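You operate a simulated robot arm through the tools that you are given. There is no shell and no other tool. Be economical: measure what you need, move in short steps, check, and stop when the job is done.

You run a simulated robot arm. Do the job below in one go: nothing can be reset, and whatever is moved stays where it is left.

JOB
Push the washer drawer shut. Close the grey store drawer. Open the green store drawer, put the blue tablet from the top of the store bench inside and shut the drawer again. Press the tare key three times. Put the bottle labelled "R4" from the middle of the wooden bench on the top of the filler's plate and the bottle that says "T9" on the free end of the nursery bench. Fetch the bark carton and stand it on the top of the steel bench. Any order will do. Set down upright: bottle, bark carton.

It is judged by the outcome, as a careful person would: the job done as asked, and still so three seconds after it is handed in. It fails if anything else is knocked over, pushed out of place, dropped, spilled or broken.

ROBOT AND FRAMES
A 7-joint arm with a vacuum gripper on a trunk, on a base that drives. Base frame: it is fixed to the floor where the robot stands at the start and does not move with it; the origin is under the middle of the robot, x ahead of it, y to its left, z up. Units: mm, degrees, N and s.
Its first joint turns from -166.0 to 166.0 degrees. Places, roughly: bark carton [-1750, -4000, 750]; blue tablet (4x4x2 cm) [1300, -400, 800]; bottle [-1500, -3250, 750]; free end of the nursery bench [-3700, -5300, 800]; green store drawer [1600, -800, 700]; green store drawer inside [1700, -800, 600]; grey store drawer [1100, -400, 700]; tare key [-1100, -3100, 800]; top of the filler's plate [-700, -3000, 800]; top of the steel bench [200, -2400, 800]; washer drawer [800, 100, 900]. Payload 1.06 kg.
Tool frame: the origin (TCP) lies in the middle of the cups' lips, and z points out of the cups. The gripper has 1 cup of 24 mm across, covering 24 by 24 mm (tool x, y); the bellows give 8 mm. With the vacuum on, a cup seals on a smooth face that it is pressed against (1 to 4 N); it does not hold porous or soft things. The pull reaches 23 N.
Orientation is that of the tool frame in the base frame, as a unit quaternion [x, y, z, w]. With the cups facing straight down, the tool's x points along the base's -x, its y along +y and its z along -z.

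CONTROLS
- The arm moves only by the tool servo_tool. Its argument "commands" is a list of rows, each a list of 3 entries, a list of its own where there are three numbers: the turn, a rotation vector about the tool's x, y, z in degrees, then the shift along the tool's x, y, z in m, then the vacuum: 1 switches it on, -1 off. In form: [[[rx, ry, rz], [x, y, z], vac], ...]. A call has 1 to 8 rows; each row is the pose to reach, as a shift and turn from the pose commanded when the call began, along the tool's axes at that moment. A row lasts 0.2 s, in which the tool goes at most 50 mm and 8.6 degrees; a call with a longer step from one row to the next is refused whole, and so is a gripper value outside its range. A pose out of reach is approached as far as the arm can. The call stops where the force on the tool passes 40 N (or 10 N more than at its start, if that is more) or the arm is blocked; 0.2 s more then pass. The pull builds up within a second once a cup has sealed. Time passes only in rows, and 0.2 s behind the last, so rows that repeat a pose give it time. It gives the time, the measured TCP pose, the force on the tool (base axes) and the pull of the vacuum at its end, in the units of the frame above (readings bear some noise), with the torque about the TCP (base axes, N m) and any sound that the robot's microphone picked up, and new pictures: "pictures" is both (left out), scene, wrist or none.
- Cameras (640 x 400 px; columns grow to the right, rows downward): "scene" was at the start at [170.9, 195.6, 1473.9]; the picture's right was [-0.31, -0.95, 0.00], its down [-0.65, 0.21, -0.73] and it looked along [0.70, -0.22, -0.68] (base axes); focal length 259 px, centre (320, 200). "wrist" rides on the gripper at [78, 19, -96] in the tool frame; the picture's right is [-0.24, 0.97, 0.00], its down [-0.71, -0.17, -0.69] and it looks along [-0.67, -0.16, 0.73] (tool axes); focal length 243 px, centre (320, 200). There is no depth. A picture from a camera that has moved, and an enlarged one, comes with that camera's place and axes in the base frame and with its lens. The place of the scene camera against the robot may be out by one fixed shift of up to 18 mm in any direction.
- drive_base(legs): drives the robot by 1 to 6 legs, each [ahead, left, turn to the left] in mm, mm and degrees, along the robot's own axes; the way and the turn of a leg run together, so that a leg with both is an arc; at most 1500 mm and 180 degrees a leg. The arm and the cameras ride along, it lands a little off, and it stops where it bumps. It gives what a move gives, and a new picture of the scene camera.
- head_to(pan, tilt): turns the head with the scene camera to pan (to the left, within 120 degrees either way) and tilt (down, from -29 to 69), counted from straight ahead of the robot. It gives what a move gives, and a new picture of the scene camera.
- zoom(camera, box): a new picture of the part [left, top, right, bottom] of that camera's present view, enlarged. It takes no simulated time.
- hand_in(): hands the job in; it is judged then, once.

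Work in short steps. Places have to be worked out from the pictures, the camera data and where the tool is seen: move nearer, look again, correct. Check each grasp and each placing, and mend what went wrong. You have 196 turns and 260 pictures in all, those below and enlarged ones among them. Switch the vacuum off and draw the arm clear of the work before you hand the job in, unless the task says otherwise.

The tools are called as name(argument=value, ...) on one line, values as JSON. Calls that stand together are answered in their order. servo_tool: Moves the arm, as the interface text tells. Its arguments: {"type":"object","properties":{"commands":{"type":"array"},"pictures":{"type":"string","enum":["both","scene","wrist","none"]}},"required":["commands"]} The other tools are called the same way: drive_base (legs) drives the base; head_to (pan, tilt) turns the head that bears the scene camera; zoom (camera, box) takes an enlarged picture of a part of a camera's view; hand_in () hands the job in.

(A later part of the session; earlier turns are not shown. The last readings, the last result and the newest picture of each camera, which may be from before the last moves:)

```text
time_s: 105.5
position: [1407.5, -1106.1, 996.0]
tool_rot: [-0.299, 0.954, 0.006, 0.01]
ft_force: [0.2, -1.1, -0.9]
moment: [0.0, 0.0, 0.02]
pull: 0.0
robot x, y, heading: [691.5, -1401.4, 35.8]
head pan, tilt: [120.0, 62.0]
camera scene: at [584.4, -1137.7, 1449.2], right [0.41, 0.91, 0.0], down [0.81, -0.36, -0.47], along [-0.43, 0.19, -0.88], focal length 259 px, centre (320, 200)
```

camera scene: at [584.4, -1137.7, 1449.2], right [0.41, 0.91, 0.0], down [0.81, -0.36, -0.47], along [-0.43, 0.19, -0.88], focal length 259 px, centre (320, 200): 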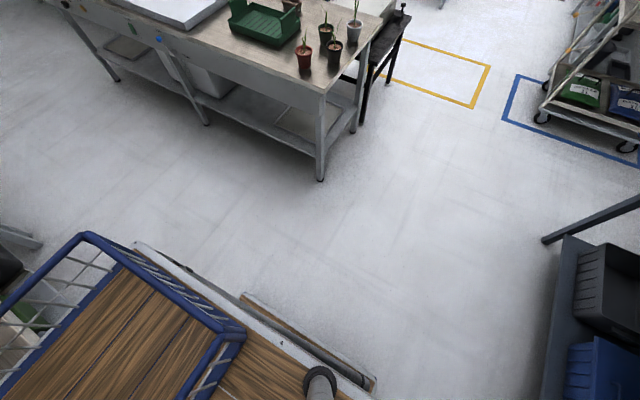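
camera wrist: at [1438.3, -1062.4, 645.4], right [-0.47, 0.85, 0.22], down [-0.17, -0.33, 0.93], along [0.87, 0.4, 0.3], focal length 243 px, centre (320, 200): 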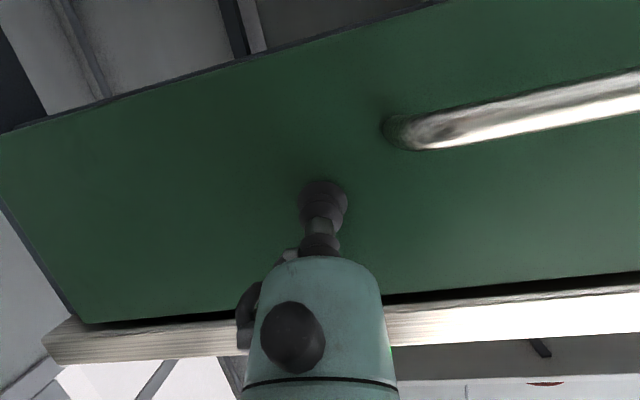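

Robot footprint is roughly ±365 mm by ±245 mm with the deck at z≈936. I tuck the arm, move left into the aisle and turn right to face the long row of benches.

servo_tool(commands=[[[0, 0.5, 0], [0.04, 0, -0.015], -1], [[0, 1, 0], [0.08, 0, -0.03], -1], [[0, 1.3, 0], [0.12, 0, -0.045], -1], [[0, 1.3, 0], [0.16, 0, -0.06], -1], [[0, 1.3, 0], [0.2, 0, -0.075], -1], [[0, 1.3, 0], [0.24, 0, -0.09], -1], [[0, 1.3, 0], [0.28, 0, -0.1], -1]], pictures="none")

drive_base(legs=[[60, 500, 0], [0, 0, -91]])

head_to(pan=-60, tilt=25)

```text
time_s: 107.1
position: [1185.7, -1266.8, 1060.1]
tool_rot: [-0.289, 0.955, 0.004, -0.069]
ft_force: [-1.8, 0.2, 0.5]
moment: [-0.03, -0.07, -0.01]
pull: 0.1
out of reach, approached as far as the arm can: row 6, 7
robot x, y, heading: [696.9, -1404.6, 35.9]
head pan, tilt: [120.0, 62.0]
```

```text
time_s: 113.9
position: [580.0, -1457.6, 1060.1]
tool_rot: [0.473, 0.878, 0.051, -0.045]
ft_force: [0.3, -0.3, -0.5]
moment: [-0.01, 0.02, 0.02]
pull: 0.0
robot x, y, heading: [447.9, -962.5, -54.4]
head pan, tilt: [120.0, 62.0]
camera scene: at [695.6, -854.2, 1449.2], right [0.91, -0.42, 0.0], down [-0.37, -0.8, -0.47], along [0.2, 0.43, -0.88], focal length 259 px, centre (320, 200)
```

scene: 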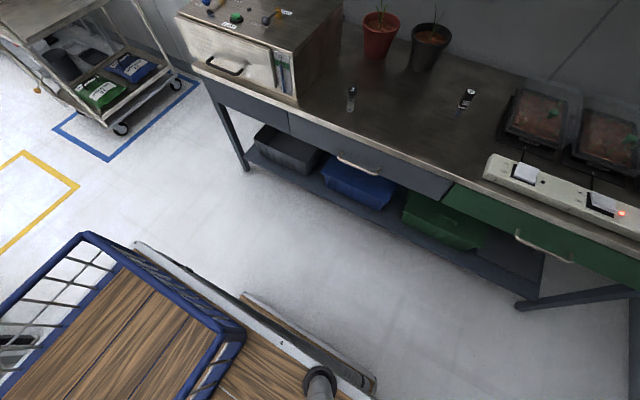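

```text
time_s: 116.5
position: [580.9, -1458.1, 1059.2]
tool_rot: [0.473, 0.878, 0.052, -0.045]
ft_force: [-0.3, -0.5, 0.5]
moment: [-0.01, 0.01, -0.03]
pull: 0.1
robot x, y, heading: [446.6, -961.9, -54.5]
head pan, tilt: [-60.0, 25.0]
camera scene: at [630.6, -996.5, 1501.5], right [-0.91, 0.41, 0.0], down [0.18, 0.38, -0.91], along [-0.38, -0.82, -0.42], focal length 259 px, centre (320, 200)
```

scene: 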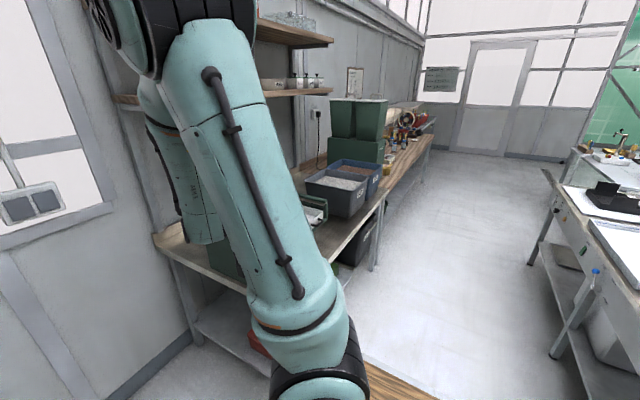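

All drawers are shut and the aisle (s≈480–1680) is clear. I drive 2000 mm right along it to the filler and scale.

drive_base(legs=[[20, -1000, 0], [0, -1000, 0]])

head_to(pan=-35, tilt=30)

```text
time_s: 126.5
position: [-1038.2, -2633.3, 1059.2]
tool_rot: [0.473, 0.878, 0.051, -0.046]
ft_force: [-0.2, 0.2, 0.5]
moment: [-0.01, -0.01, 0.02]
pull: 0.1
robot x, y, heading: [-1174.4, -2138.6, -54.4]
head pan, tilt: [-60.0, 25.0]
camera scene: at [-989.3, -2171.3, 1501.6], right [-0.91, 0.41, 0.0], down [0.18, 0.38, -0.91], along [-0.38, -0.82, -0.42], focal length 259 px, centre (320, 200)
```

scene: 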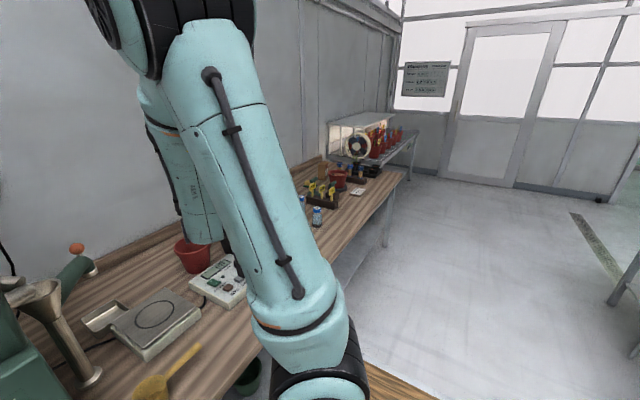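

```text
time_s: 127.4
position: [-1037.2, -2632.7, 1059.8]
tool_rot: [0.474, 0.878, 0.051, -0.045]
ft_force: [0.4, 0.0, 0.3]
moment: [-0.02, 0.0, -0.02]
pull: 0.0
robot x, y, heading: [-1170.4, -2141.1, -54.3]
head pan, tilt: [-35.0, 30.0]
camera scene: at [-950.3, -2177.9, 1493.6], right [-1.0, -0.01, 0.0], down [0.0, 0.5, -0.87], along [0.01, -0.87, -0.5], focal length 259 px, centre (320, 200)
```

scene: 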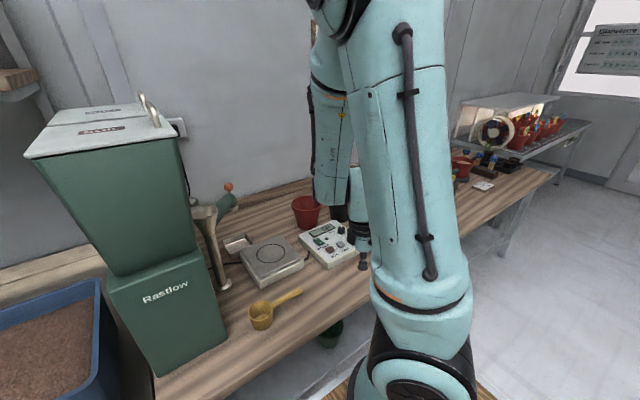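

I see the filler (plate with ring), the control unit with keys, and further right bottles. I drive 650 mm further right to get these left of the arm.

drive_base(legs=[[0, -650, 0]])

head_to(pan=-5, tilt=40)

```text
time_s: 131.0
position: [-1566.3, -3007.4, 1059.5]
tool_rot: [0.475, 0.877, 0.051, -0.046]
ft_force: [-0.8, 0.4, 0.3]
moment: [-0.02, 0.01, 0.01]
pull: 0.1
robot x, y, heading: [-1697.7, -2510.9, -54.7]
head pan, tilt: [-35.0, 30.0]
camera scene: at [-1476.5, -2552.8, 1493.6], right [-1.0, -0.01, 0.0], down [0.0, 0.5, -0.87], along [0.0, -0.87, -0.5], focal length 259 px, centre (320, 200)
```

scene: 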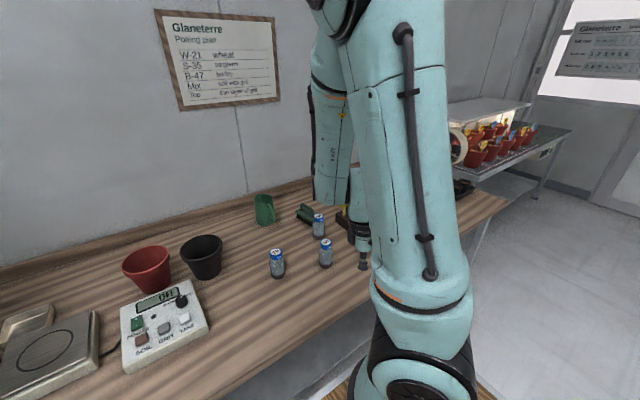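

```text
time_s: 132.0
position: [-1567.5, -3008.9, 1059.0]
tool_rot: [0.475, 0.877, 0.052, -0.046]
ft_force: [-0.4, 0.4, 0.4]
moment: [-0.02, 0.02, 0.0]
pull: 0.1
robot x, y, heading: [-1700.9, -2513.0, -54.9]
head pan, tilt: [-5.0, 40.0]
camera scene: at [-1434.2, -2535.8, 1478.3], right [-0.86, -0.5, 0.0], down [-0.32, 0.56, -0.77], along [0.39, -0.66, -0.64], focal length 259 px, centre (320, 200)
```

scene: 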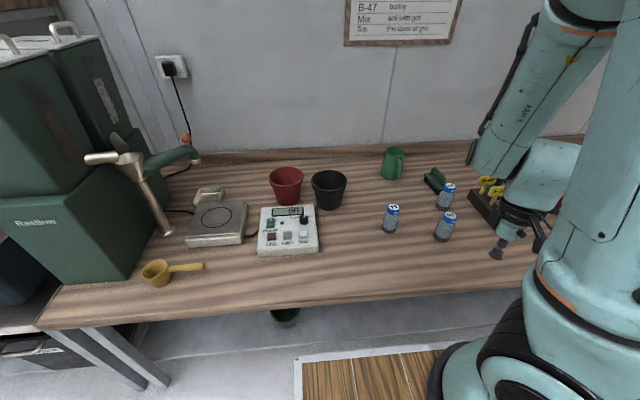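

Good view: filler plate, control unit with keys, three blue-capped bottles. I zoom on them.

zoom(camera="scene", box=[360, 160, 490, 260])

zoom(camera="scene", box=[170, 170, 350, 280])

```text
4.00 times, centred on (425, 210) of scene
camera zoom: at [-1434.2, -2535.8, 1478.3], right [-0.86, -0.5, 0.0], down [-0.32, 0.56, -0.77], along [0.39, -0.66, -0.64], focal length 1037 px, centre (-100, 160)
```

zoom: 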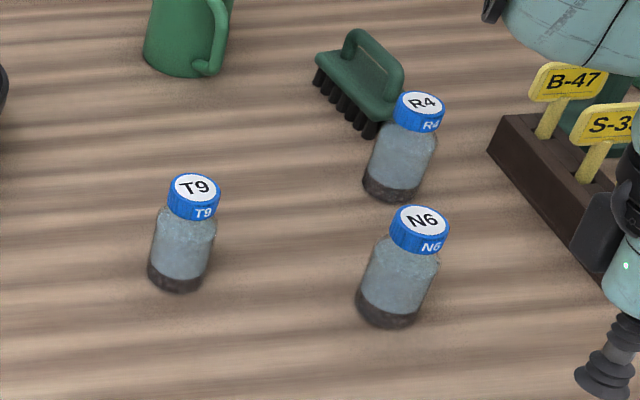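

```text
3.56 times, centred on (260, 225) of scene
camera zoom: at [-1434.2, -2535.8, 1478.3], right [-0.86, -0.5, 0.0], down [-0.32, 0.56, -0.77], along [0.39, -0.66, -0.64], focal length 922 px, centre (533, 111)
```

zoom: 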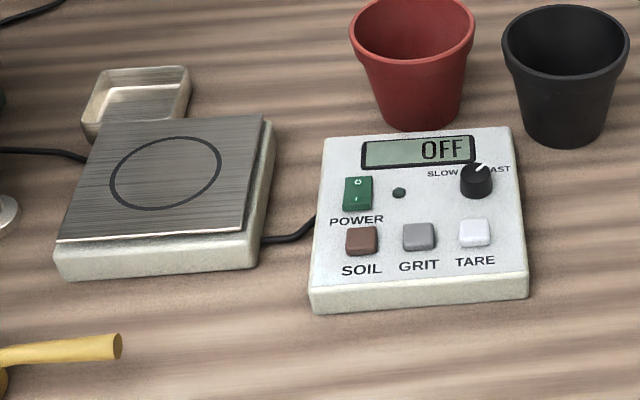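

Bottles and keys are identified (tare key bottom right on the unit, bottles T9, R4, N6). I drive 120 mm closer, then straighten the tool and move left toward the tare key.

drive_base(legs=[[120, 0, 0]])

servo_tool(commands=[[[0.5, -1, 0], [-0.02, 0.04, 0], -1], [[1, -2, 0], [-0.04, 0.08, 0], -1], [[1.5, -3, 0], [-0.06, 0.12, 0], -1], [[2, -4, 0], [-0.08, 0.16, 0], -1], [[2.5, -5, 0], [-0.1, 0.2, 0], -1], [[3, -6, 0], [-0.12, 0.24, 0], -1], [[3, -7, 0], [-0.14, 0.28, 0], -1], [[3, -7.4, 0], [-0.16, 0.32, 0], -1]])

```text
time_s: 133.2
position: [-1497.2, -3106.2, 1059.0]
tool_rot: [0.474, 0.878, 0.051, -0.045]
ft_force: [0.5, 0.0, 0.3]
moment: [0.04, 0.02, 0.0]
pull: 0.2
robot x, y, heading: [-1626.3, -2613.6, -54.8]
head pan, tilt: [-5.0, 40.0]
camera scene: at [-1364.7, -2633.4, 1478.2], right [-0.86, -0.51, 0.0], down [-0.32, 0.55, -0.77], along [0.39, -0.66, -0.64], focal length 259 px, centre (320, 200)
```

scene: 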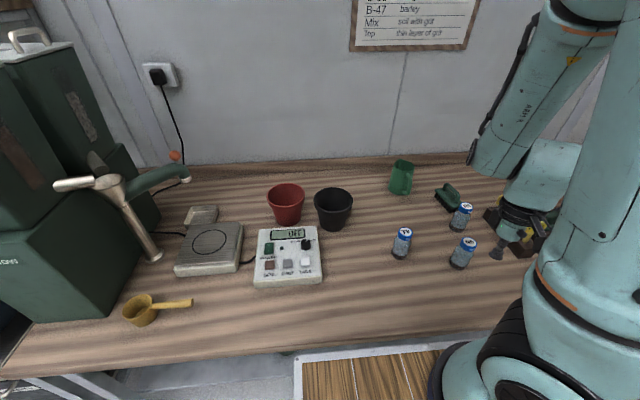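

```text
time_s: 135.0
position: [-1141.2, -3063.9, 1053.1]
tool_rot: [0.476, 0.879, -0.002, 0.0]
ft_force: [-0.7, -0.3, -0.1]
moment: [0.01, -0.04, 0.02]
pull: 0.0
robot x, y, heading: [-1625.4, -2608.3, -54.8]
head pan, tilt: [-5.0, 40.0]
camera scene: at [-1365.2, -2633.4, 1478.3], right [-0.86, -0.51, 0.0], down [-0.32, 0.55, -0.77], along [0.39, -0.66, -0.64], focal length 259 px, centre (320, 200)
camera wrist: at [-1167.2, -2988.4, 1150.2], right [0.94, 0.34, 0.0], down [0.25, -0.68, 0.69], along [0.23, -0.65, -0.73], focal length 243 px, centre (320, 200)
```

scene: 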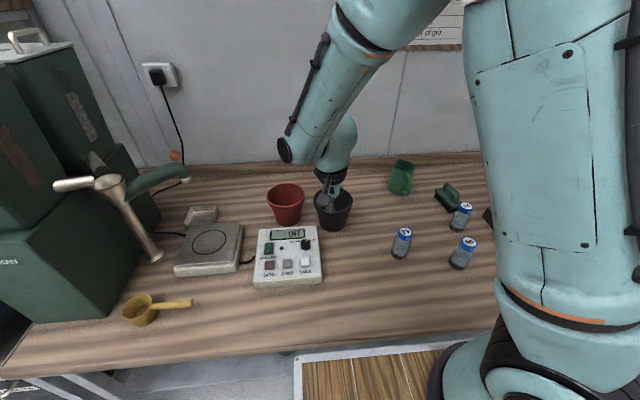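
wrist: 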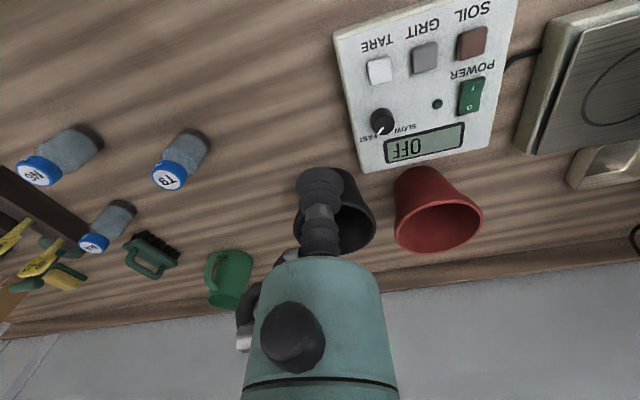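

Both cameras put the tare key at about (-1064, -3050, ~800). I move over it and down to z≈890 for a closer look.

servo_tool(commands=[[[0, 0, 0], [-0.015, 0.035, 0], -1], [[0, 0, 0], [-0.03, 0.072, 0.01], -1], [[0, 0, 0], [-0.03, 0.072, 0.05], -1], [[0, 0, 0], [-0.03, 0.072, 0.09], -1], [[0, 0, 0], [-0.03, 0.072, 0.13], -1], [[0, 0, 0], [-0.03, 0.072, 0.16], -1], [[0, 0, 0], [-0.03, 0.072, 0.16], -1]], pictures="wrist")

```text
time_s: 136.6
position: [-1064.4, -3049.8, 893.4]
tool_rot: [0.476, 0.88, -0.002, -0.002]
ft_force: [0.5, -0.1, -0.4]
moment: [0.0, -0.03, 0.04]
pull: 0.2
robot x, y, heading: [-1628.1, -2610.5, -54.7]
head pan, tilt: [-5.0, 40.0]
camera wrist: at [-1091.0, -2974.4, 989.7], right [0.94, 0.34, -0.01], down [0.25, -0.68, 0.69], along [0.23, -0.65, -0.73], focal length 243 px, centre (320, 200)
```

wrist: 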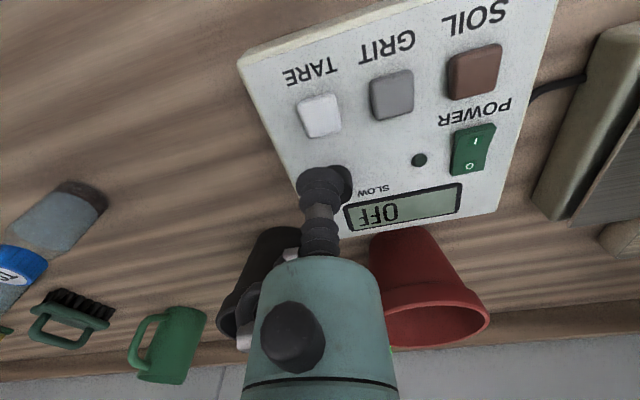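

The key's top is at (-1065, -3052, ~807), right under the cup. I press once slowly and listen.

servo_tool(commands=[[[0, 0, 0], [0, 0, 0.04], -1], [[0, 0, 0], [0, 0, 0.07], -1], [[0, 0, 0], [0, 0, 0.08], -1], [[0, 0, 0], [0, 0, 0.085], -1], [[0, 0, 0], [0, 0, 0.089], -1], [[0, 0, 0], [0, 0, 0.092], -1]], pictures="wrist")

```text
time_s: 138.0
position: [-1065.2, -3050.3, 802.1]
tool_rot: [0.475, 0.88, -0.002, -0.001]
ft_force: [-0.5, -0.8, 3.3]
moment: [0.0, 0.02, -0.03]
pull: 0.0
robot x, y, heading: [-1626.9, -2610.1, -54.7]
head pan, tilt: [-5.0, 40.0]
heard: click
camera wrist: at [-1091.6, -2974.9, 898.4], right [0.94, 0.34, 0.0], down [0.25, -0.68, 0.69], along [0.23, -0.65, -0.73], focal length 243 px, centre (320, 200)
```

wrist: 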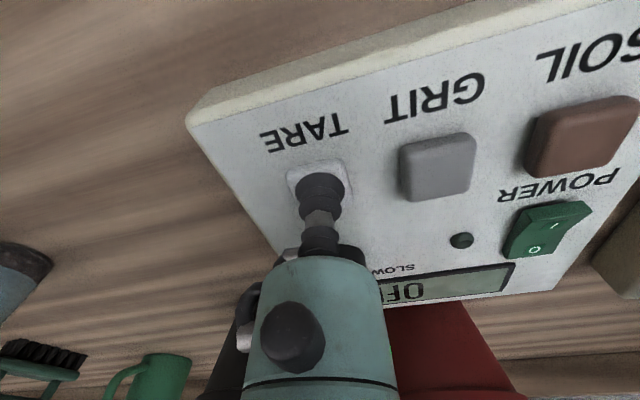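

A click was heard: first press. I release, and press a second time.

servo_tool(commands=[[[0, 0, 0], [0, 0, -0.01], -1], [[0, 0, 0], [0, 0, -0.022], -1], [[0, 0, 0], [0, 0, -0.022], -1], [[0, 0, 0], [0, 0, -0.022], -1]], pictures="none")

servo_tool(commands=[[[0, 0, 0], [0, 0, 0.01], -1], [[0, 0, 0], [0, 0, 0.015], -1], [[0, 0, 0], [0, 0, 0.019], -1], [[0, 0, 0], [0, 0, 0.022], -1]], pictures="none")

servo_tool(commands=[[[0, 0, 0], [0, 0, -0.01], -1], [[0, 0, 0], [0, 0, -0.022], -1], [[0, 0, 0], [0, 0, -0.022], -1], [[0, 0, 0], [0, 0, -0.022], -1]], pictures="none")

```text
time_s: 139.0
position: [-1065.7, -3048.7, 823.3]
tool_rot: [0.476, 0.88, -0.003, -0.001]
ft_force: [0.1, -0.6, -1.1]
moment: [-0.01, -0.02, -0.03]
pull: 0.0
robot x, y, heading: [-1632.7, -2609.8, -54.7]
head pan, tilt: [-5.0, 40.0]
```

```text
time_s: 140.0
position: [-1064.7, -3050.5, 802.0]
tool_rot: [0.475, 0.88, -0.002, -0.001]
ft_force: [-0.7, 1.6, 4.2]
moment: [-0.04, 0.01, -0.03]
pull: 0.0
robot x, y, heading: [-1627.1, -2605.4, -54.6]
head pan, tilt: [-5.0, 40.0]
heard: click
```

```text
time_s: 141.0
position: [-1066.3, -3049.5, 824.1]
tool_rot: [0.475, 0.88, -0.003, 0.0]
ft_force: [0.2, -0.2, -0.5]
moment: [0.0, 0.0, -0.03]
pull: 0.0
robot x, y, heading: [-1625.8, -2611.9, -54.5]
head pan, tilt: [-5.0, 40.0]
```

Second click heard. Third and last press, then up.

servo_tool(commands=[[[0, 0, 0], [0, 0, 0.01], -1], [[0, 0, 0], [0, 0, 0.015], -1], [[0, 0, 0], [0, 0, 0.019], -1], [[0, 0, 0], [0, 0, 0.022], -1]], pictures="none")

servo_tool(commands=[[[0, 0, 0], [0, 0, -0.015], -1], [[0, 0, 0], [0, 0, -0.05], -1], [[0, 0, 0], [0, 0, -0.09], -1], [[0, 0, 0], [0, 0, -0.14], -1], [[0, 0, 0], [0, 0, -0.19], -1], [[0, 0, 0], [0, 0, -0.23], -1]], pictures="wrist")

```text
time_s: 142.0
position: [-1066.3, -3049.1, 802.4]
tool_rot: [0.476, 0.88, -0.003, -0.001]
ft_force: [1.3, -1.1, 3.6]
moment: [0.05, -0.02, 0.01]
pull: 0.0
robot x, y, heading: [-1628.3, -2614.3, -54.7]
head pan, tilt: [-5.0, 40.0]
heard: click
```

```text
time_s: 143.4
position: [-1064.6, -3048.3, 1033.6]
tool_rot: [0.476, 0.879, -0.003, -0.002]
ft_force: [-0.2, 0.2, -0.4]
moment: [-0.01, 0.01, 0.01]
pull: 0.0
robot x, y, heading: [-1628.9, -2615.8, -54.3]
head pan, tilt: [-5.0, 40.0]
camera wrist: at [-1091.0, -2974.3, 1129.0], right [0.94, 0.33, -0.01], down [0.25, -0.68, 0.69], along [0.23, -0.65, -0.73], focal length 243 px, centre (320, 200)
```

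wrist: 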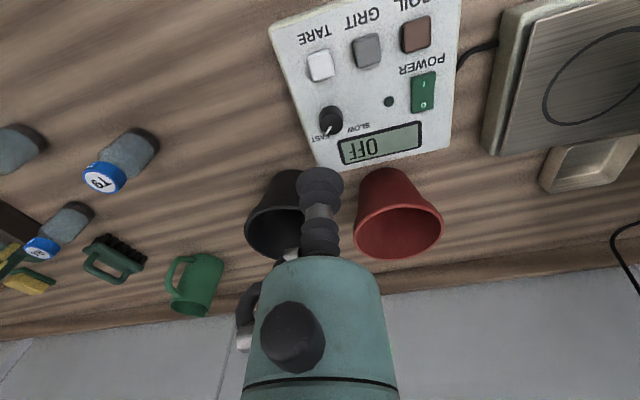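

Three clicks in all: the tare is done. Next, bottle R4: I move right over the bottles at safe height.

servo_tool(commands=[[[0, 0, 0], [-0.01, -0.048, 0], -1], [[0, 0, 0], [-0.02, -0.096, 0], -1], [[0, 0, 0], [-0.03, -0.144, 0], -1], [[0, 0, 0], [-0.04, -0.192, 0], -1], [[0, 0, 0], [-0.05, -0.24, 0], -1], [[0, 0, 0], [-0.06, -0.288, 0], -1], [[0, 0, 0], [-0.07, -0.336, 0], -1], [[0, 0, 0], [-0.08, -0.384, 0], -1]], pictures="wrist")

```text
time_s: 145.2
position: [-1341.1, -3325.7, 1033.6]
tool_rot: [0.474, 0.88, -0.003, -0.001]
ft_force: [-0.4, -0.1, -0.3]
moment: [-0.04, 0.0, -0.03]
pull: 0.1
robot x, y, heading: [-1631.4, -2608.4, -54.5]
head pan, tilt: [-5.0, 40.0]
camera wrist: at [-1367.1, -3251.3, 1129.5], right [0.94, 0.34, 0.0], down [0.25, -0.68, 0.69], along [0.23, -0.65, -0.73], focal length 243 px, centre (320, 200)
```

wrist: 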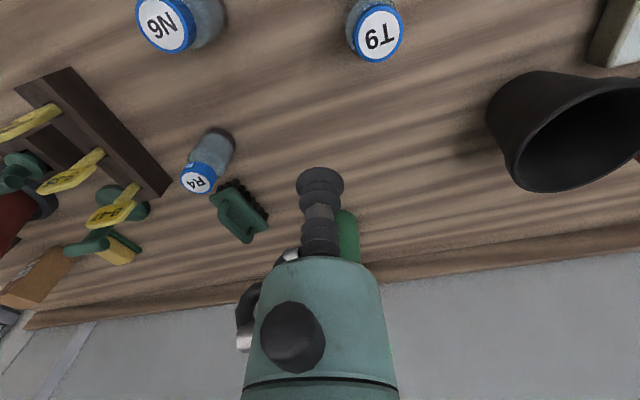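

Two rays put R4's cap near (-1457, -3512, 860). I move above it and down to z≈930.

servo_tool(commands=[[[0, 0, 0], [-0.018, -0.04, 0], -1], [[0, 0, 0], [-0.036, -0.08, 0], -1], [[0, 0, 0], [-0.055, -0.12, 0], -1], [[0, 0, 0], [-0.074, -0.16, 0.01], -1], [[0, 0, 0], [-0.093, -0.199, 0.02], -1], [[0, 0, 0], [-0.093, -0.199, 0.06], -1], [[0, 0, 0], [-0.093, -0.199, 0.1], -1], [[0, 0, 0], [-0.093, -0.199, 0.1], -1]])

zoom(camera="wrist", box=[240, 60, 400, 220])

```text
time_s: 147.0
position: [-1457.4, -3512.4, 933.8]
tool_rot: [0.476, 0.88, -0.002, -0.001]
ft_force: [-0.7, 0.0, -0.3]
moment: [0.0, -0.03, -0.02]
pull: 0.1
robot x, y, heading: [-1629.1, -2610.5, -54.6]
head pan, tilt: [-5.0, 40.0]
camera scene: at [-1364.8, -2633.4, 1478.2], right [-0.86, -0.51, 0.0], down [-0.32, 0.55, -0.77], along [0.39, -0.66, -0.64], focal length 259 px, centre (320, 200)
camera wrist: at [-1484.4, -3437.9, 1030.7], right [0.94, 0.34, -0.01], down [0.25, -0.68, 0.69], along [0.23, -0.65, -0.73], focal length 243 px, centre (320, 200)
```

scene: 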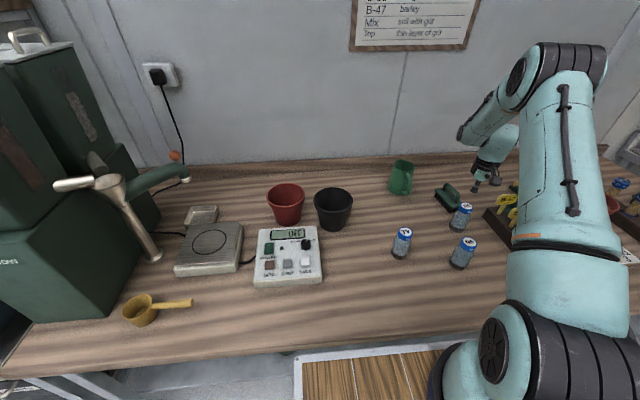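
wrist: 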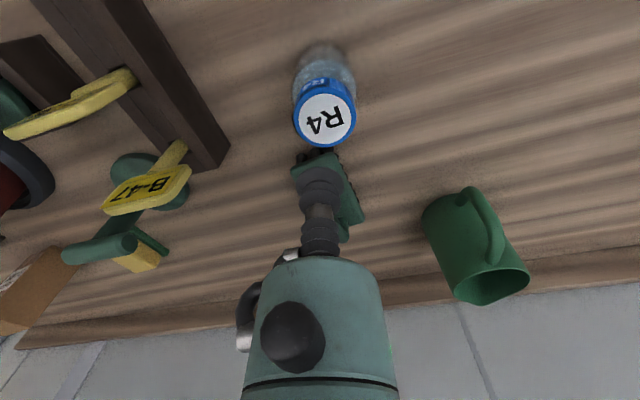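

```text
2.50 times, centred on (320, 140) of wrist
camera zoom: at [-1484.4, -3437.9, 1030.7], right [0.94, 0.34, -0.01], down [0.25, -0.68, 0.69], along [0.23, -0.65, -0.73], focal length 606 px, centre (320, 350)
```

zoom: 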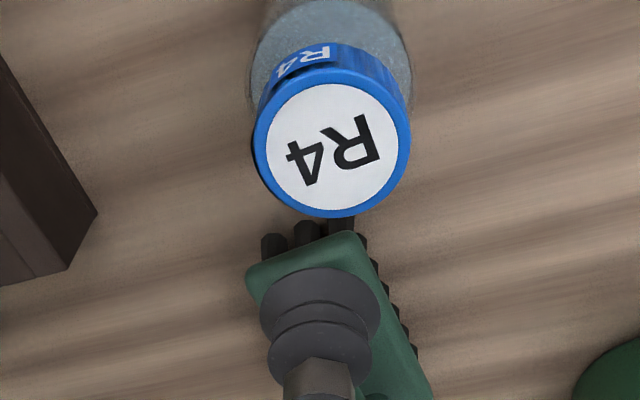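

Cap centre refined to about (-1455, -3510, 863). I descend with vacuum on, pressing ~3 mm.

servo_tool(commands=[[[0, 0, 0], [0.002, 0.003, 0.04], 1], [[0, 0, 0], [0.002, 0.003, 0.058], 1], [[0, 0, 0], [0.002, 0.003, 0.066], 1], [[0, 0, 0], [0.002, 0.003, 0.07], 1], [[0, 0, 0], [0.002, 0.003, 0.073], 1], [[0, 0, 0], [0.002, 0.003, 0.074], 1], [[0, 0, 0], [0.002, 0.003, 0.074], 1], [[0, 0, 0], [0.002, 0.003, 0.074], 1]], pictures="wrist")

```text
time_s: 148.8
position: [-1455.1, -3511.6, 862.4]
tool_rot: [0.476, 0.88, -0.004, 0.0]
ft_force: [3.5, -6.9, 37.2]
moment: [0.05, -0.03, 0.0]
pull: 23.4
robot x, y, heading: [-1631.0, -2611.9, -54.7]
head pan, tilt: [-5.0, 40.0]
camera wrist: at [-1482.8, -3435.2, 958.5], right [0.94, 0.34, -0.01], down [0.25, -0.68, 0.69], along [0.23, -0.65, -0.72], focal length 243 px, centre (320, 200)
```

wrist: 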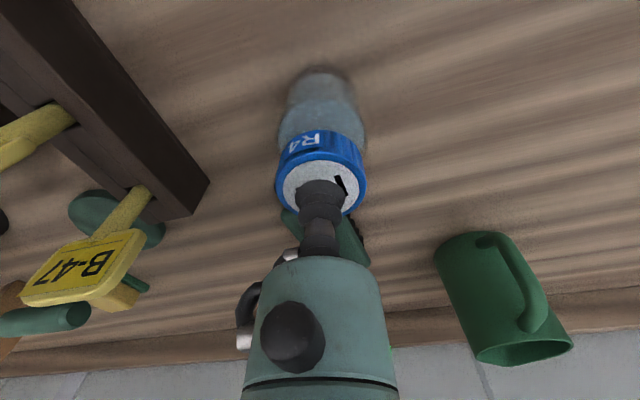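

Sealed (23 N). I lift slowly, straight up.

servo_tool(commands=[[[0, 0, 0], [0, 0, -0.006], 1], [[0, 0, 0], [0, 0, -0.014], 1], [[0, 0, 0], [0, 0, -0.025], 1], [[0, 0, 0], [0, 0, -0.045], 1], [[0, 0, 0], [0, 0, -0.075], 1], [[0, 0, 0], [0, 0, -0.11], 1], [[0, 0, 0], [0, 0, -0.15], 1], [[0, 0, 0], [0, 0, -0.19], 1]], pictures="both")

```text
time_s: 150.6
position: [-1455.8, -3509.2, 1050.8]
tool_rot: [0.476, 0.879, -0.003, -0.003]
ft_force: [-0.2, -0.1, -3.0]
moment: [-0.02, -0.01, -0.03]
pull: 23.2
robot x, y, heading: [-1626.3, -2608.7, -54.5]
head pan, tilt: [-5.0, 40.0]
camera scene: at [-1364.7, -2633.9, 1478.2], right [-0.86, -0.51, 0.0], down [-0.32, 0.56, -0.77], along [0.39, -0.66, -0.64], focal length 259 px, centre (320, 200)
camera wrist: at [-1482.0, -3434.6, 1147.3], right [0.94, 0.34, -0.01], down [0.25, -0.69, 0.69], along [0.23, -0.65, -0.73], focal length 243 px, centre (320, 200)
```

scene: 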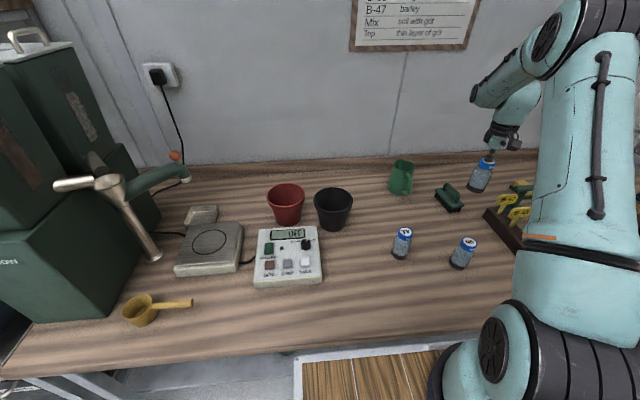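
wrist: 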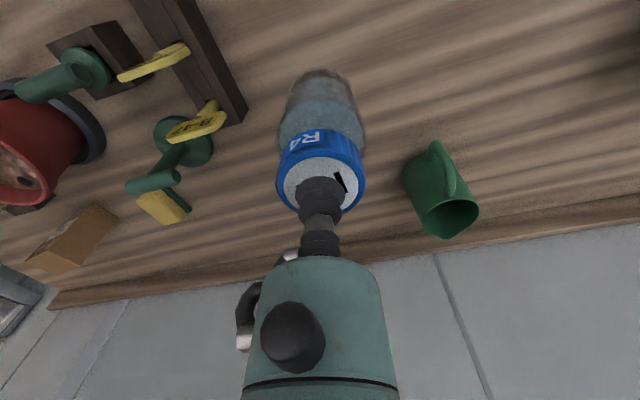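

R4 is held. I drive 450 mm left toward the filler with it.

drive_base(legs=[[0, 450, 0]])

```text
time_s: 153.3
position: [-1087.1, -3247.9, 1050.8]
tool_rot: [0.476, 0.879, -0.003, -0.001]
ft_force: [-0.3, 0.6, -2.0]
moment: [-0.03, 0.03, 0.0]
pull: 23.2
robot x, y, heading: [-1260.1, -2346.4, -54.8]
head pan, tilt: [-5.0, 40.0]
camera scene: at [-995.5, -2371.9, 1478.2], right [-0.86, -0.5, 0.0], down [-0.32, 0.56, -0.77], along [0.39, -0.66, -0.64], focal length 259 px, centre (320, 200)
```

scene: 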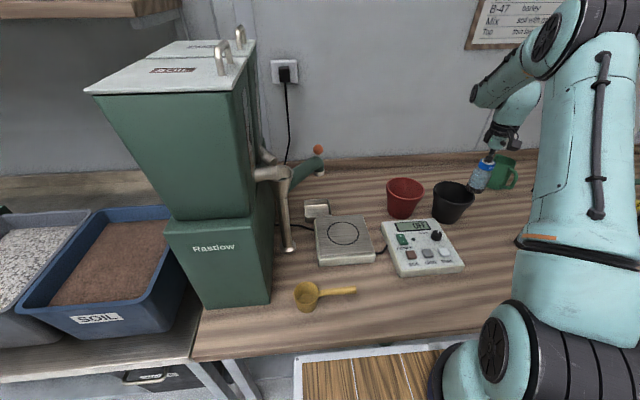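

Plate centre ≈ (-747, -2948). I carry the bottle left over to it, staying high.

servo_tool(commands=[[[0, 0, 0], [0.01, 0.048, 0], 1], [[0, 0, 0], [0.02, 0.096, 0], 1], [[0, 0, 0], [0.03, 0.144, 0], 1], [[0, 0, 0], [0.04, 0.192, 0], 1], [[0, 0, 0], [0.05, 0.24, 0], 1], [[0, 0, 0], [0.06, 0.288, 0], 1], [[0, 0, 0], [0.06, 0.337, 0], 1], [[0, 0, 0], [0.06, 0.386, 0], 1]], pictures="none")

servo_tool(commands=[[[0, 0, 0], [0, 0.03, 0.0], 1], [[0, 0, 0], [0.0, 0.062, 0.02], 1], [[0, 0, 0], [0, 0.062, 0.05], 1], [[0, 0, 0], [0, 0.062, 0.07], 1]])

```text
time_s: 155.1
position: [-796.6, -2987.1, 1047.1]
tool_rot: [0.476, 0.88, -0.002, -0.001]
ft_force: [-0.9, -0.4, -2.9]
moment: [0.0, 0.0, 0.0]
pull: 22.7
robot x, y, heading: [-1260.4, -2345.8, -54.6]
head pan, tilt: [-5.0, 40.0]
```

```text
time_s: 156.1
position: [-745.2, -2952.1, 977.5]
tool_rot: [0.475, 0.88, -0.002, -0.001]
ft_force: [-0.5, -0.1, -1.9]
moment: [0.01, 0.0, 0.02]
pull: 22.8
robot x, y, heading: [-1259.3, -2350.9, -54.6]
head pan, tilt: [-5.0, 40.0]
camera scene: at [-995.6, -2371.7, 1478.3], right [-0.86, -0.5, 0.0], down [-0.32, 0.55, -0.77], along [0.39, -0.66, -0.64], focal length 259 px, centre (320, 200)
camera wrist: at [-770.7, -2877.4, 1074.1], right [0.94, 0.33, 0.0], down [0.25, -0.68, 0.69], along [0.23, -0.65, -0.73], focal length 243 px, centre (320, 200)
```

scene: 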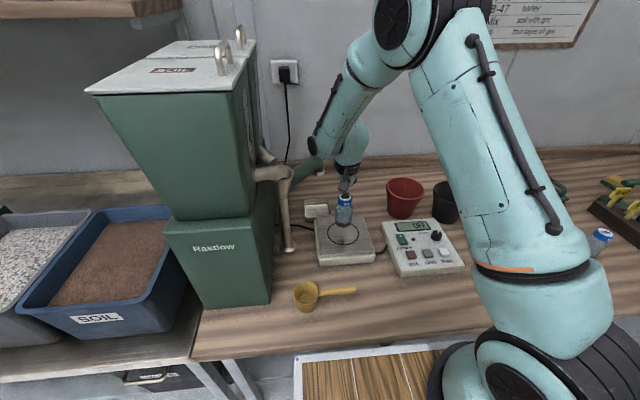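
wrist: 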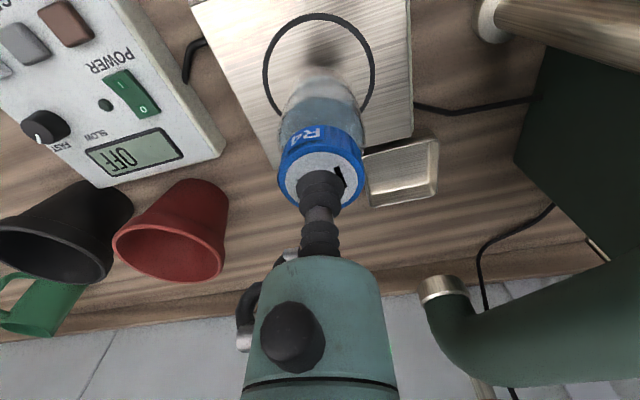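

Nearly centred over the ring. I shift 8 mm back and lower slowly.

servo_tool(commands=[[[0, 0, 0], [0.008, 0, 0.025], 1], [[0, 0, 0], [0.008, 0, 0.04], 1], [[0, 0, 0], [0.008, 0, 0.047], 1], [[0, 0, 0], [0.008, 0, 0.052], 1], [[0, 0, 0], [0.008, 0, 0.057], 1], [[0, 0, 0], [0.008, 0, 0.06], 1]], pictures="both")

```text
time_s: 157.5
position: [-749.7, -2946.0, 921.3]
tool_rot: [0.475, 0.88, -0.003, 0.0]
ft_force: [1.6, -5.5, 19.8]
moment: [0.05, -0.01, -0.01]
pull: 22.4
robot x, y, heading: [-1258.7, -2348.7, -54.6]
head pan, tilt: [-5.0, 40.0]
camera scene: at [-995.9, -2371.5, 1478.3], right [-0.86, -0.5, 0.0], down [-0.32, 0.55, -0.77], along [0.39, -0.66, -0.64], focal length 259 px, centre (320, 200)
camera wrist: at [-775.5, -2871.9, 1016.0], right [0.94, 0.33, 0.0], down [0.25, -0.68, 0.69], along [0.23, -0.65, -0.73], focal length 243 px, centre (320, 200)
```

scene: 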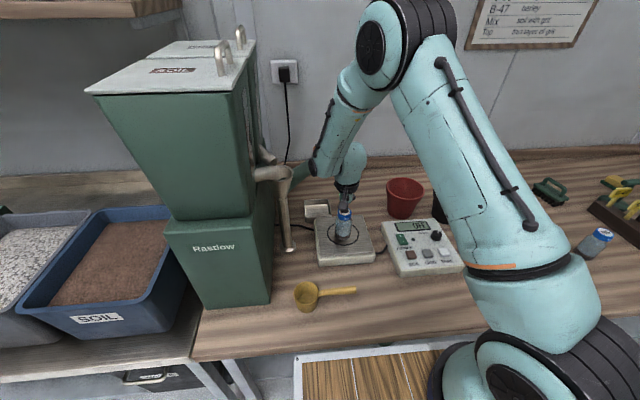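
wrist: 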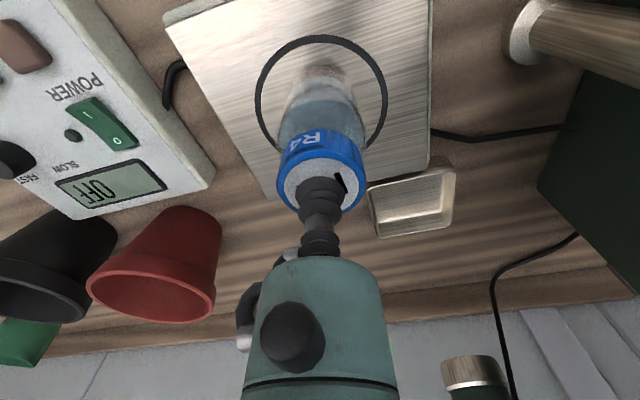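

The bottle rests on the plate within the ring (20 N). I release and lift off.

servo_tool(commands=[[[0, 0, 0], [0, 0, -0.002], -1], [[0, 0, 0], [0, 0, -0.004], -1], [[0, 0, 0], [0, 0, -0.006], -1], [[0, 0, 0], [0, 0, -0.008], -1], [[0, 0, 0], [0, 0, -0.02], -1], [[0, 0, 0], [0, 0, -0.05], -1], [[0, 0, 0], [0, 0, -0.09], -1], [[0, 0, 0], [0, 0, -0.13], -1]], pictures="both")

```text
time_s: 159.3
position: [-748.9, -2946.8, 1049.4]
tool_rot: [0.476, 0.88, -0.002, -0.002]
ft_force: [-0.6, 0.4, -0.4]
moment: [-0.01, 0.01, 0.02]
pull: 0.0
robot x, y, heading: [-1260.4, -2349.8, -54.5]
head pan, tilt: [-5.0, 40.0]
camera scene: at [-995.2, -2372.0, 1478.2], right [-0.86, -0.5, 0.0], down [-0.32, 0.56, -0.77], along [0.39, -0.66, -0.64], focal length 259 px, centre (320, 200)
camera wrist: at [-775.3, -2871.0, 1145.1], right [0.94, 0.33, -0.01], down [0.25, -0.69, 0.69], along [0.23, -0.65, -0.73], focal length 243 px, centre (320, 200)
```

scene: 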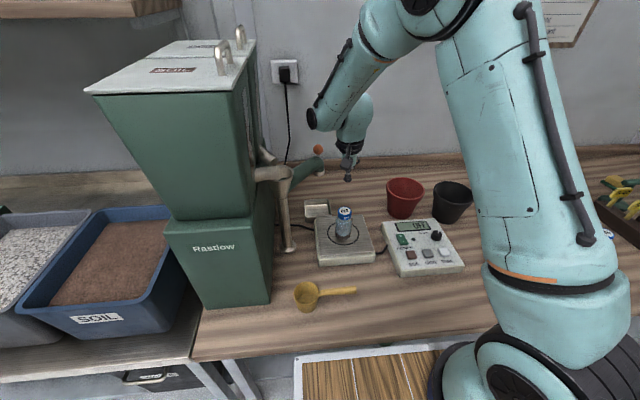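
wrist: 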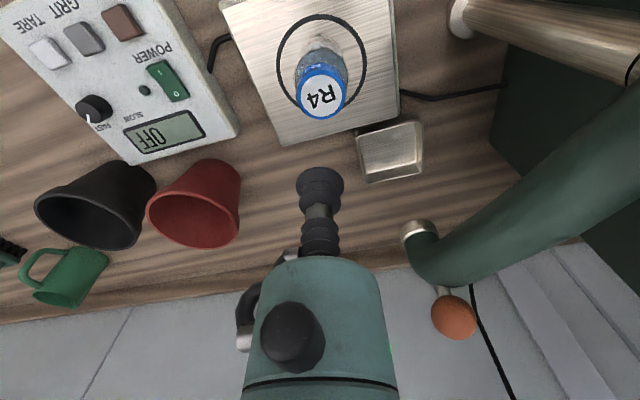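

R4 stands on the plate. Now T9: estimated cap at (-1303, -3273, 866). I drive 450 mm right and bring the tool over it.

drive_base(legs=[[0, -450, 0]])

servo_tool(commands=[[[0, 0, 0], [0.01, -0.04, 0], -1], [[0, 0, 0], [0.02, -0.08, 0], -1], [[0, 0, 0], [0.03, -0.12, 0.01], -1], [[0, 0, 0], [0.04, -0.16, 0.03], -1], [[0, 0, 0], [0.046, -0.19, 0.06], -1], [[0, 0, 0], [0.046, -0.19, 0.1], -1], [[0, 0, 0], [0.046, -0.19, 0.1], -1]], pictures="wrist")

```text
time_s: 162.1
position: [-1119.4, -3206.8, 1049.5]
tool_rot: [0.476, 0.88, -0.002, -0.001]
ft_force: [-0.3, 0.2, 0.1]
moment: [-0.03, -0.01, 0.03]
pull: 0.0
robot x, y, heading: [-1628.1, -2612.0, -54.5]
head pan, tilt: [-5.0, 40.0]
camera scene: at [-1364.5, -2633.3, 1478.2], right [-0.86, -0.5, 0.0], down [-0.32, 0.56, -0.77], along [0.39, -0.66, -0.64], focal length 259 px, centre (320, 200)
```

scene: 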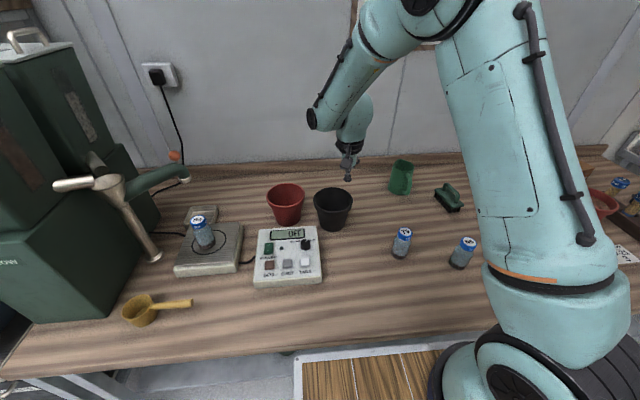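

```text
time_s: 163.7
position: [-1304.2, -3272.9, 949.9]
tool_rot: [0.476, 0.879, -0.002, -0.001]
ft_force: [0.5, 0.0, 0.2]
moment: [0.01, 0.03, 0.03]
pull: 0.0
robot x, y, heading: [-1630.5, -2607.7, -54.7]
head pan, tilt: [-5.0, 40.0]
camera wrist: at [-1330.7, -3197.7, 1045.3], right [0.94, 0.33, 0.0], down [0.25, -0.68, 0.69], along [0.23, -0.65, -0.73], focal length 243 px, centre (320, 200)
```

wrist: 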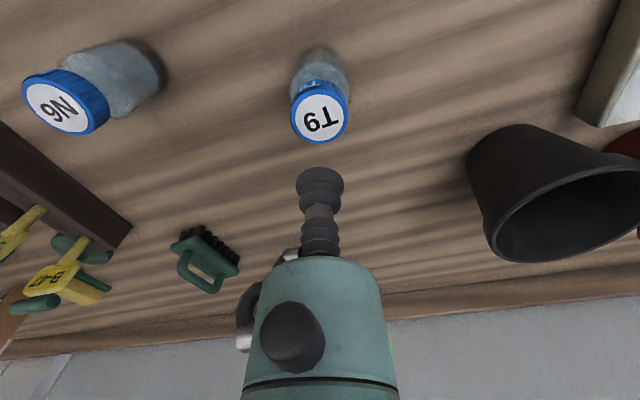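

T9's cap is exactly under the cup line. I descend with vacuum and press lightly to z≈864.

servo_tool(commands=[[[0, 0, 0], [0, 0, 0.045], 1], [[0, 0, 0], [0, 0, 0.068], 1], [[0, 0, 0], [0, 0, 0.077], 1], [[0, 0, 0], [0, 0, 0.082], 1], [[0, 0, 0], [0, 0, 0.085], 1], [[0, 0, 0], [0, 0, 0.086], 1], [[0, 0, 0], [0, 0, 0.086], 1], [[0, 0, 0], [0, 0, 0.086], 1]], pictures="wrist")

```text
time_s: 165.5
position: [-1304.0, -3272.9, 864.4]
tool_rot: [0.476, 0.879, -0.002, -0.001]
ft_force: [4.7, -0.5, 10.5]
moment: [-0.01, -0.07, 0.02]
pull: 22.7
robot x, y, heading: [-1628.1, -2609.9, -54.8]
head pan, tilt: [-5.0, 40.0]
camera wrist: at [-1329.8, -3198.3, 960.2], right [0.94, 0.33, -0.01], down [0.25, -0.68, 0.69], along [0.23, -0.65, -0.73], focal length 243 px, centre (320, 200)
```

wrist: 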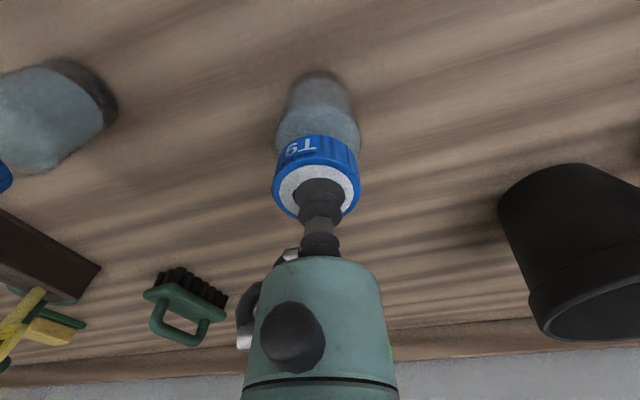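

Sealed. I lift slowly and draw the bottle back toward the robot for the drive.

servo_tool(commands=[[[0, 0, 0], [0, 0, -0.006], 1], [[0, 0, 0], [0, 0, -0.014], 1], [[0, 0, 0], [0, 0, -0.03], 1], [[0, 0, 0], [0, 0, -0.06], 1], [[0, 0, 0], [0, 0, -0.1], 1], [[0, 0, 0], [0, 0, -0.14], 1], [[0, 0, 0], [0.03, 0, -0.18], 1], [[0, 0, 0], [0.06, 0, -0.21], 1]], pictures="wrist")

head_to(pan=-80, tilt=20)

```text
time_s: 167.3
position: [-1335.3, -3222.4, 1074.5]
tool_rot: [0.476, 0.879, -0.002, -0.002]
ft_force: [-0.7, -0.1, -3.2]
moment: [-0.01, -0.01, 0.02]
pull: 23.2
robot x, y, heading: [-1628.2, -2606.9, -54.8]
head pan, tilt: [-5.0, 40.0]
camera wrist: at [-1361.6, -3147.0, 1170.3], right [0.94, 0.33, -0.01], down [0.25, -0.69, 0.69], along [0.23, -0.65, -0.73], focal length 243 px, centre (320, 200)
```

wrist: 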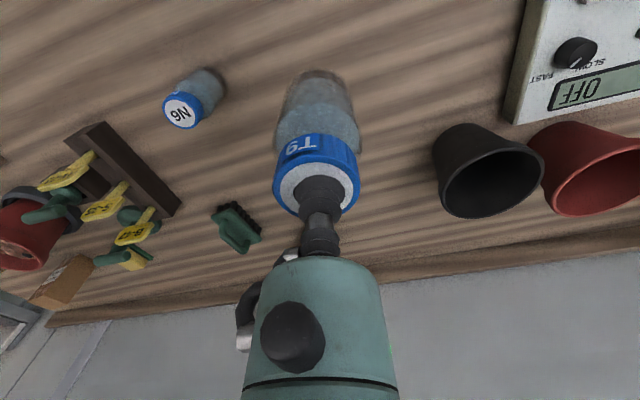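

```text
time_s: 168.7
position: [-1335.5, -3221.2, 1075.8]
tool_rot: [0.477, 0.879, -0.003, -0.002]
ft_force: [0.4, 0.8, -3.3]
moment: [0.01, 0.01, 0.0]
pull: 23.1
robot x, y, heading: [-1629.3, -2607.1, -54.7]
head pan, tilt: [-80.0, 20.0]
camera scene: at [-1472.8, -2626.1, 1509.6], right [-0.71, 0.7, 0.0], down [0.24, 0.24, -0.94], along [-0.66, -0.67, -0.34], focal length 259 px, centre (320, 200)
```

scene: 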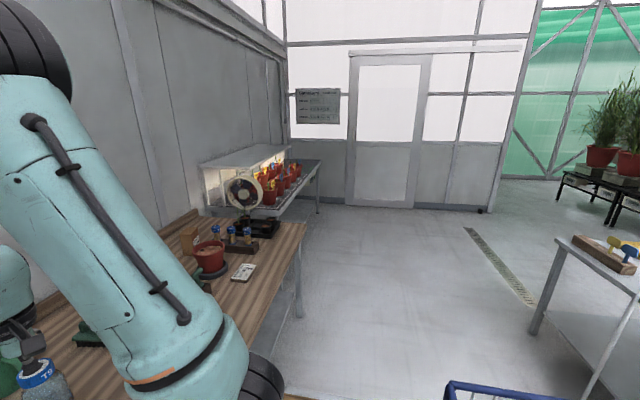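

T9 is held. I tuck the arm in so that it clears the lit shelf, back off a little and drive along the aisle toward the nursery bench.

servo_tool(commands=[[[0, 0, 0], [0.035, 0, 0], 1], [[0, 0, 0], [0.07, 0, 0], 1], [[0, 0, 0], [0.105, 0, 0], 1], [[0, 0, 0], [0.13, 0, 0], 1]], pictures="none")

drive_base(legs=[[-150, 0, 0], [0, -1000, 0], [0, -1000, 0]])

```text
time_s: 169.7
position: [-1401.6, -3118.3, 1074.4]
tool_rot: [0.476, 0.879, -0.001, -0.003]
ft_force: [0.0, 0.3, -2.9]
moment: [-0.03, -0.03, 0.03]
pull: 22.7
out of reach, approached as far as the arm can: row 4
robot x, y, heading: [-1628.4, -2610.0, -54.8]
head pan, tilt: [-80.0, 20.0]
```

```text
time_s: 180.7
position: [-3134.8, -4147.7, 1073.4]
tool_rot: [0.481, 0.877, -0.002, -0.003]
ft_force: [0.8, -0.3, -2.7]
moment: [-0.03, 0.01, -0.02]
pull: 23.2
robot x, y, heading: [-3353.5, -3642.4, -55.2]
head pan, tilt: [-80.0, 20.0]
camera scene: at [-3202.1, -3654.4, 1509.6], right [-0.7, 0.71, 0.0], down [0.24, 0.24, -0.94], along [-0.67, -0.66, -0.34], focal length 259 px, centre (320, 200)
```

scene: 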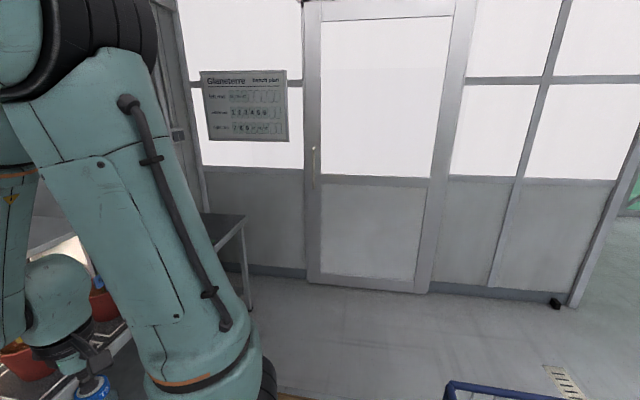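

The free end of the nursery bench is near the door. I drive another 1050 mm right and look at it.

drive_base(legs=[[0, -1050, 0]])

head_to(pan=-20, tilt=30)

```text
time_s: 186.1
position: [-4000.0, -4746.5, 1073.7]
tool_rot: [0.48, 0.877, -0.002, -0.002]
ft_force: [-0.5, 0.2, -2.7]
moment: [-0.05, 0.0, -0.02]
pull: 23.3
robot x, y, heading: [-4222.7, -4236.8, -55.4]
head pan, tilt: [-80.0, 20.0]
camera scene: at [-4065.3, -4252.4, 1509.6], right [-0.7, 0.71, 0.0], down [0.24, 0.24, -0.94], along [-0.67, -0.66, -0.34], focal length 259 px, centre (320, 200)
```

scene: 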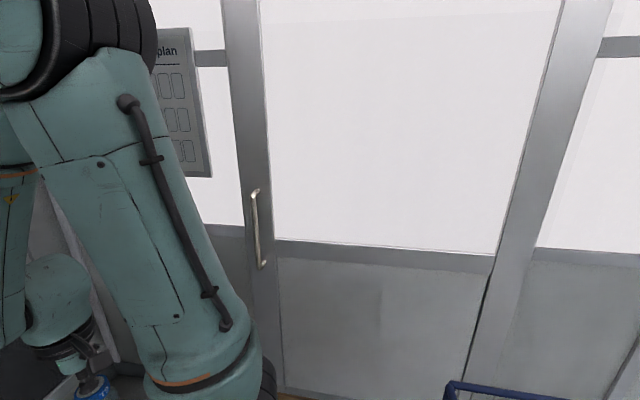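

```text
time_s: 187.4
position: [-3999.0, -4746.4, 1073.7]
tool_rot: [0.481, 0.877, -0.002, -0.003]
ft_force: [-0.4, -0.1, -2.7]
moment: [-0.01, -0.02, -0.03]
pull: 22.6
robot x, y, heading: [-4218.1, -4233.4, -55.2]
head pan, tilt: [-20.0, 30.0]
camera scene: at [-3976.2, -4274.4, 1493.6], right [-0.97, -0.25, 0.0], down [-0.13, 0.48, -0.87], along [0.22, -0.84, -0.5], focal length 259 px, centre (320, 200)
```

scene: 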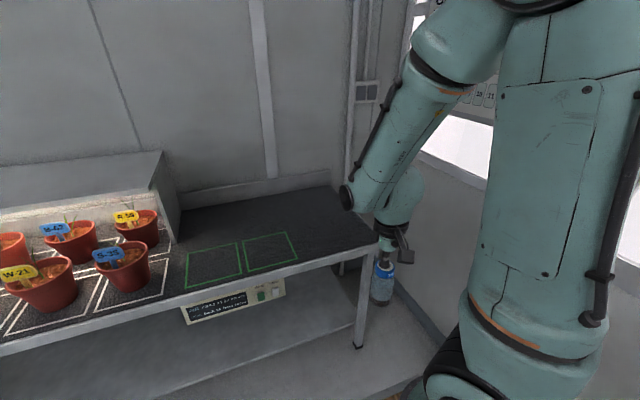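

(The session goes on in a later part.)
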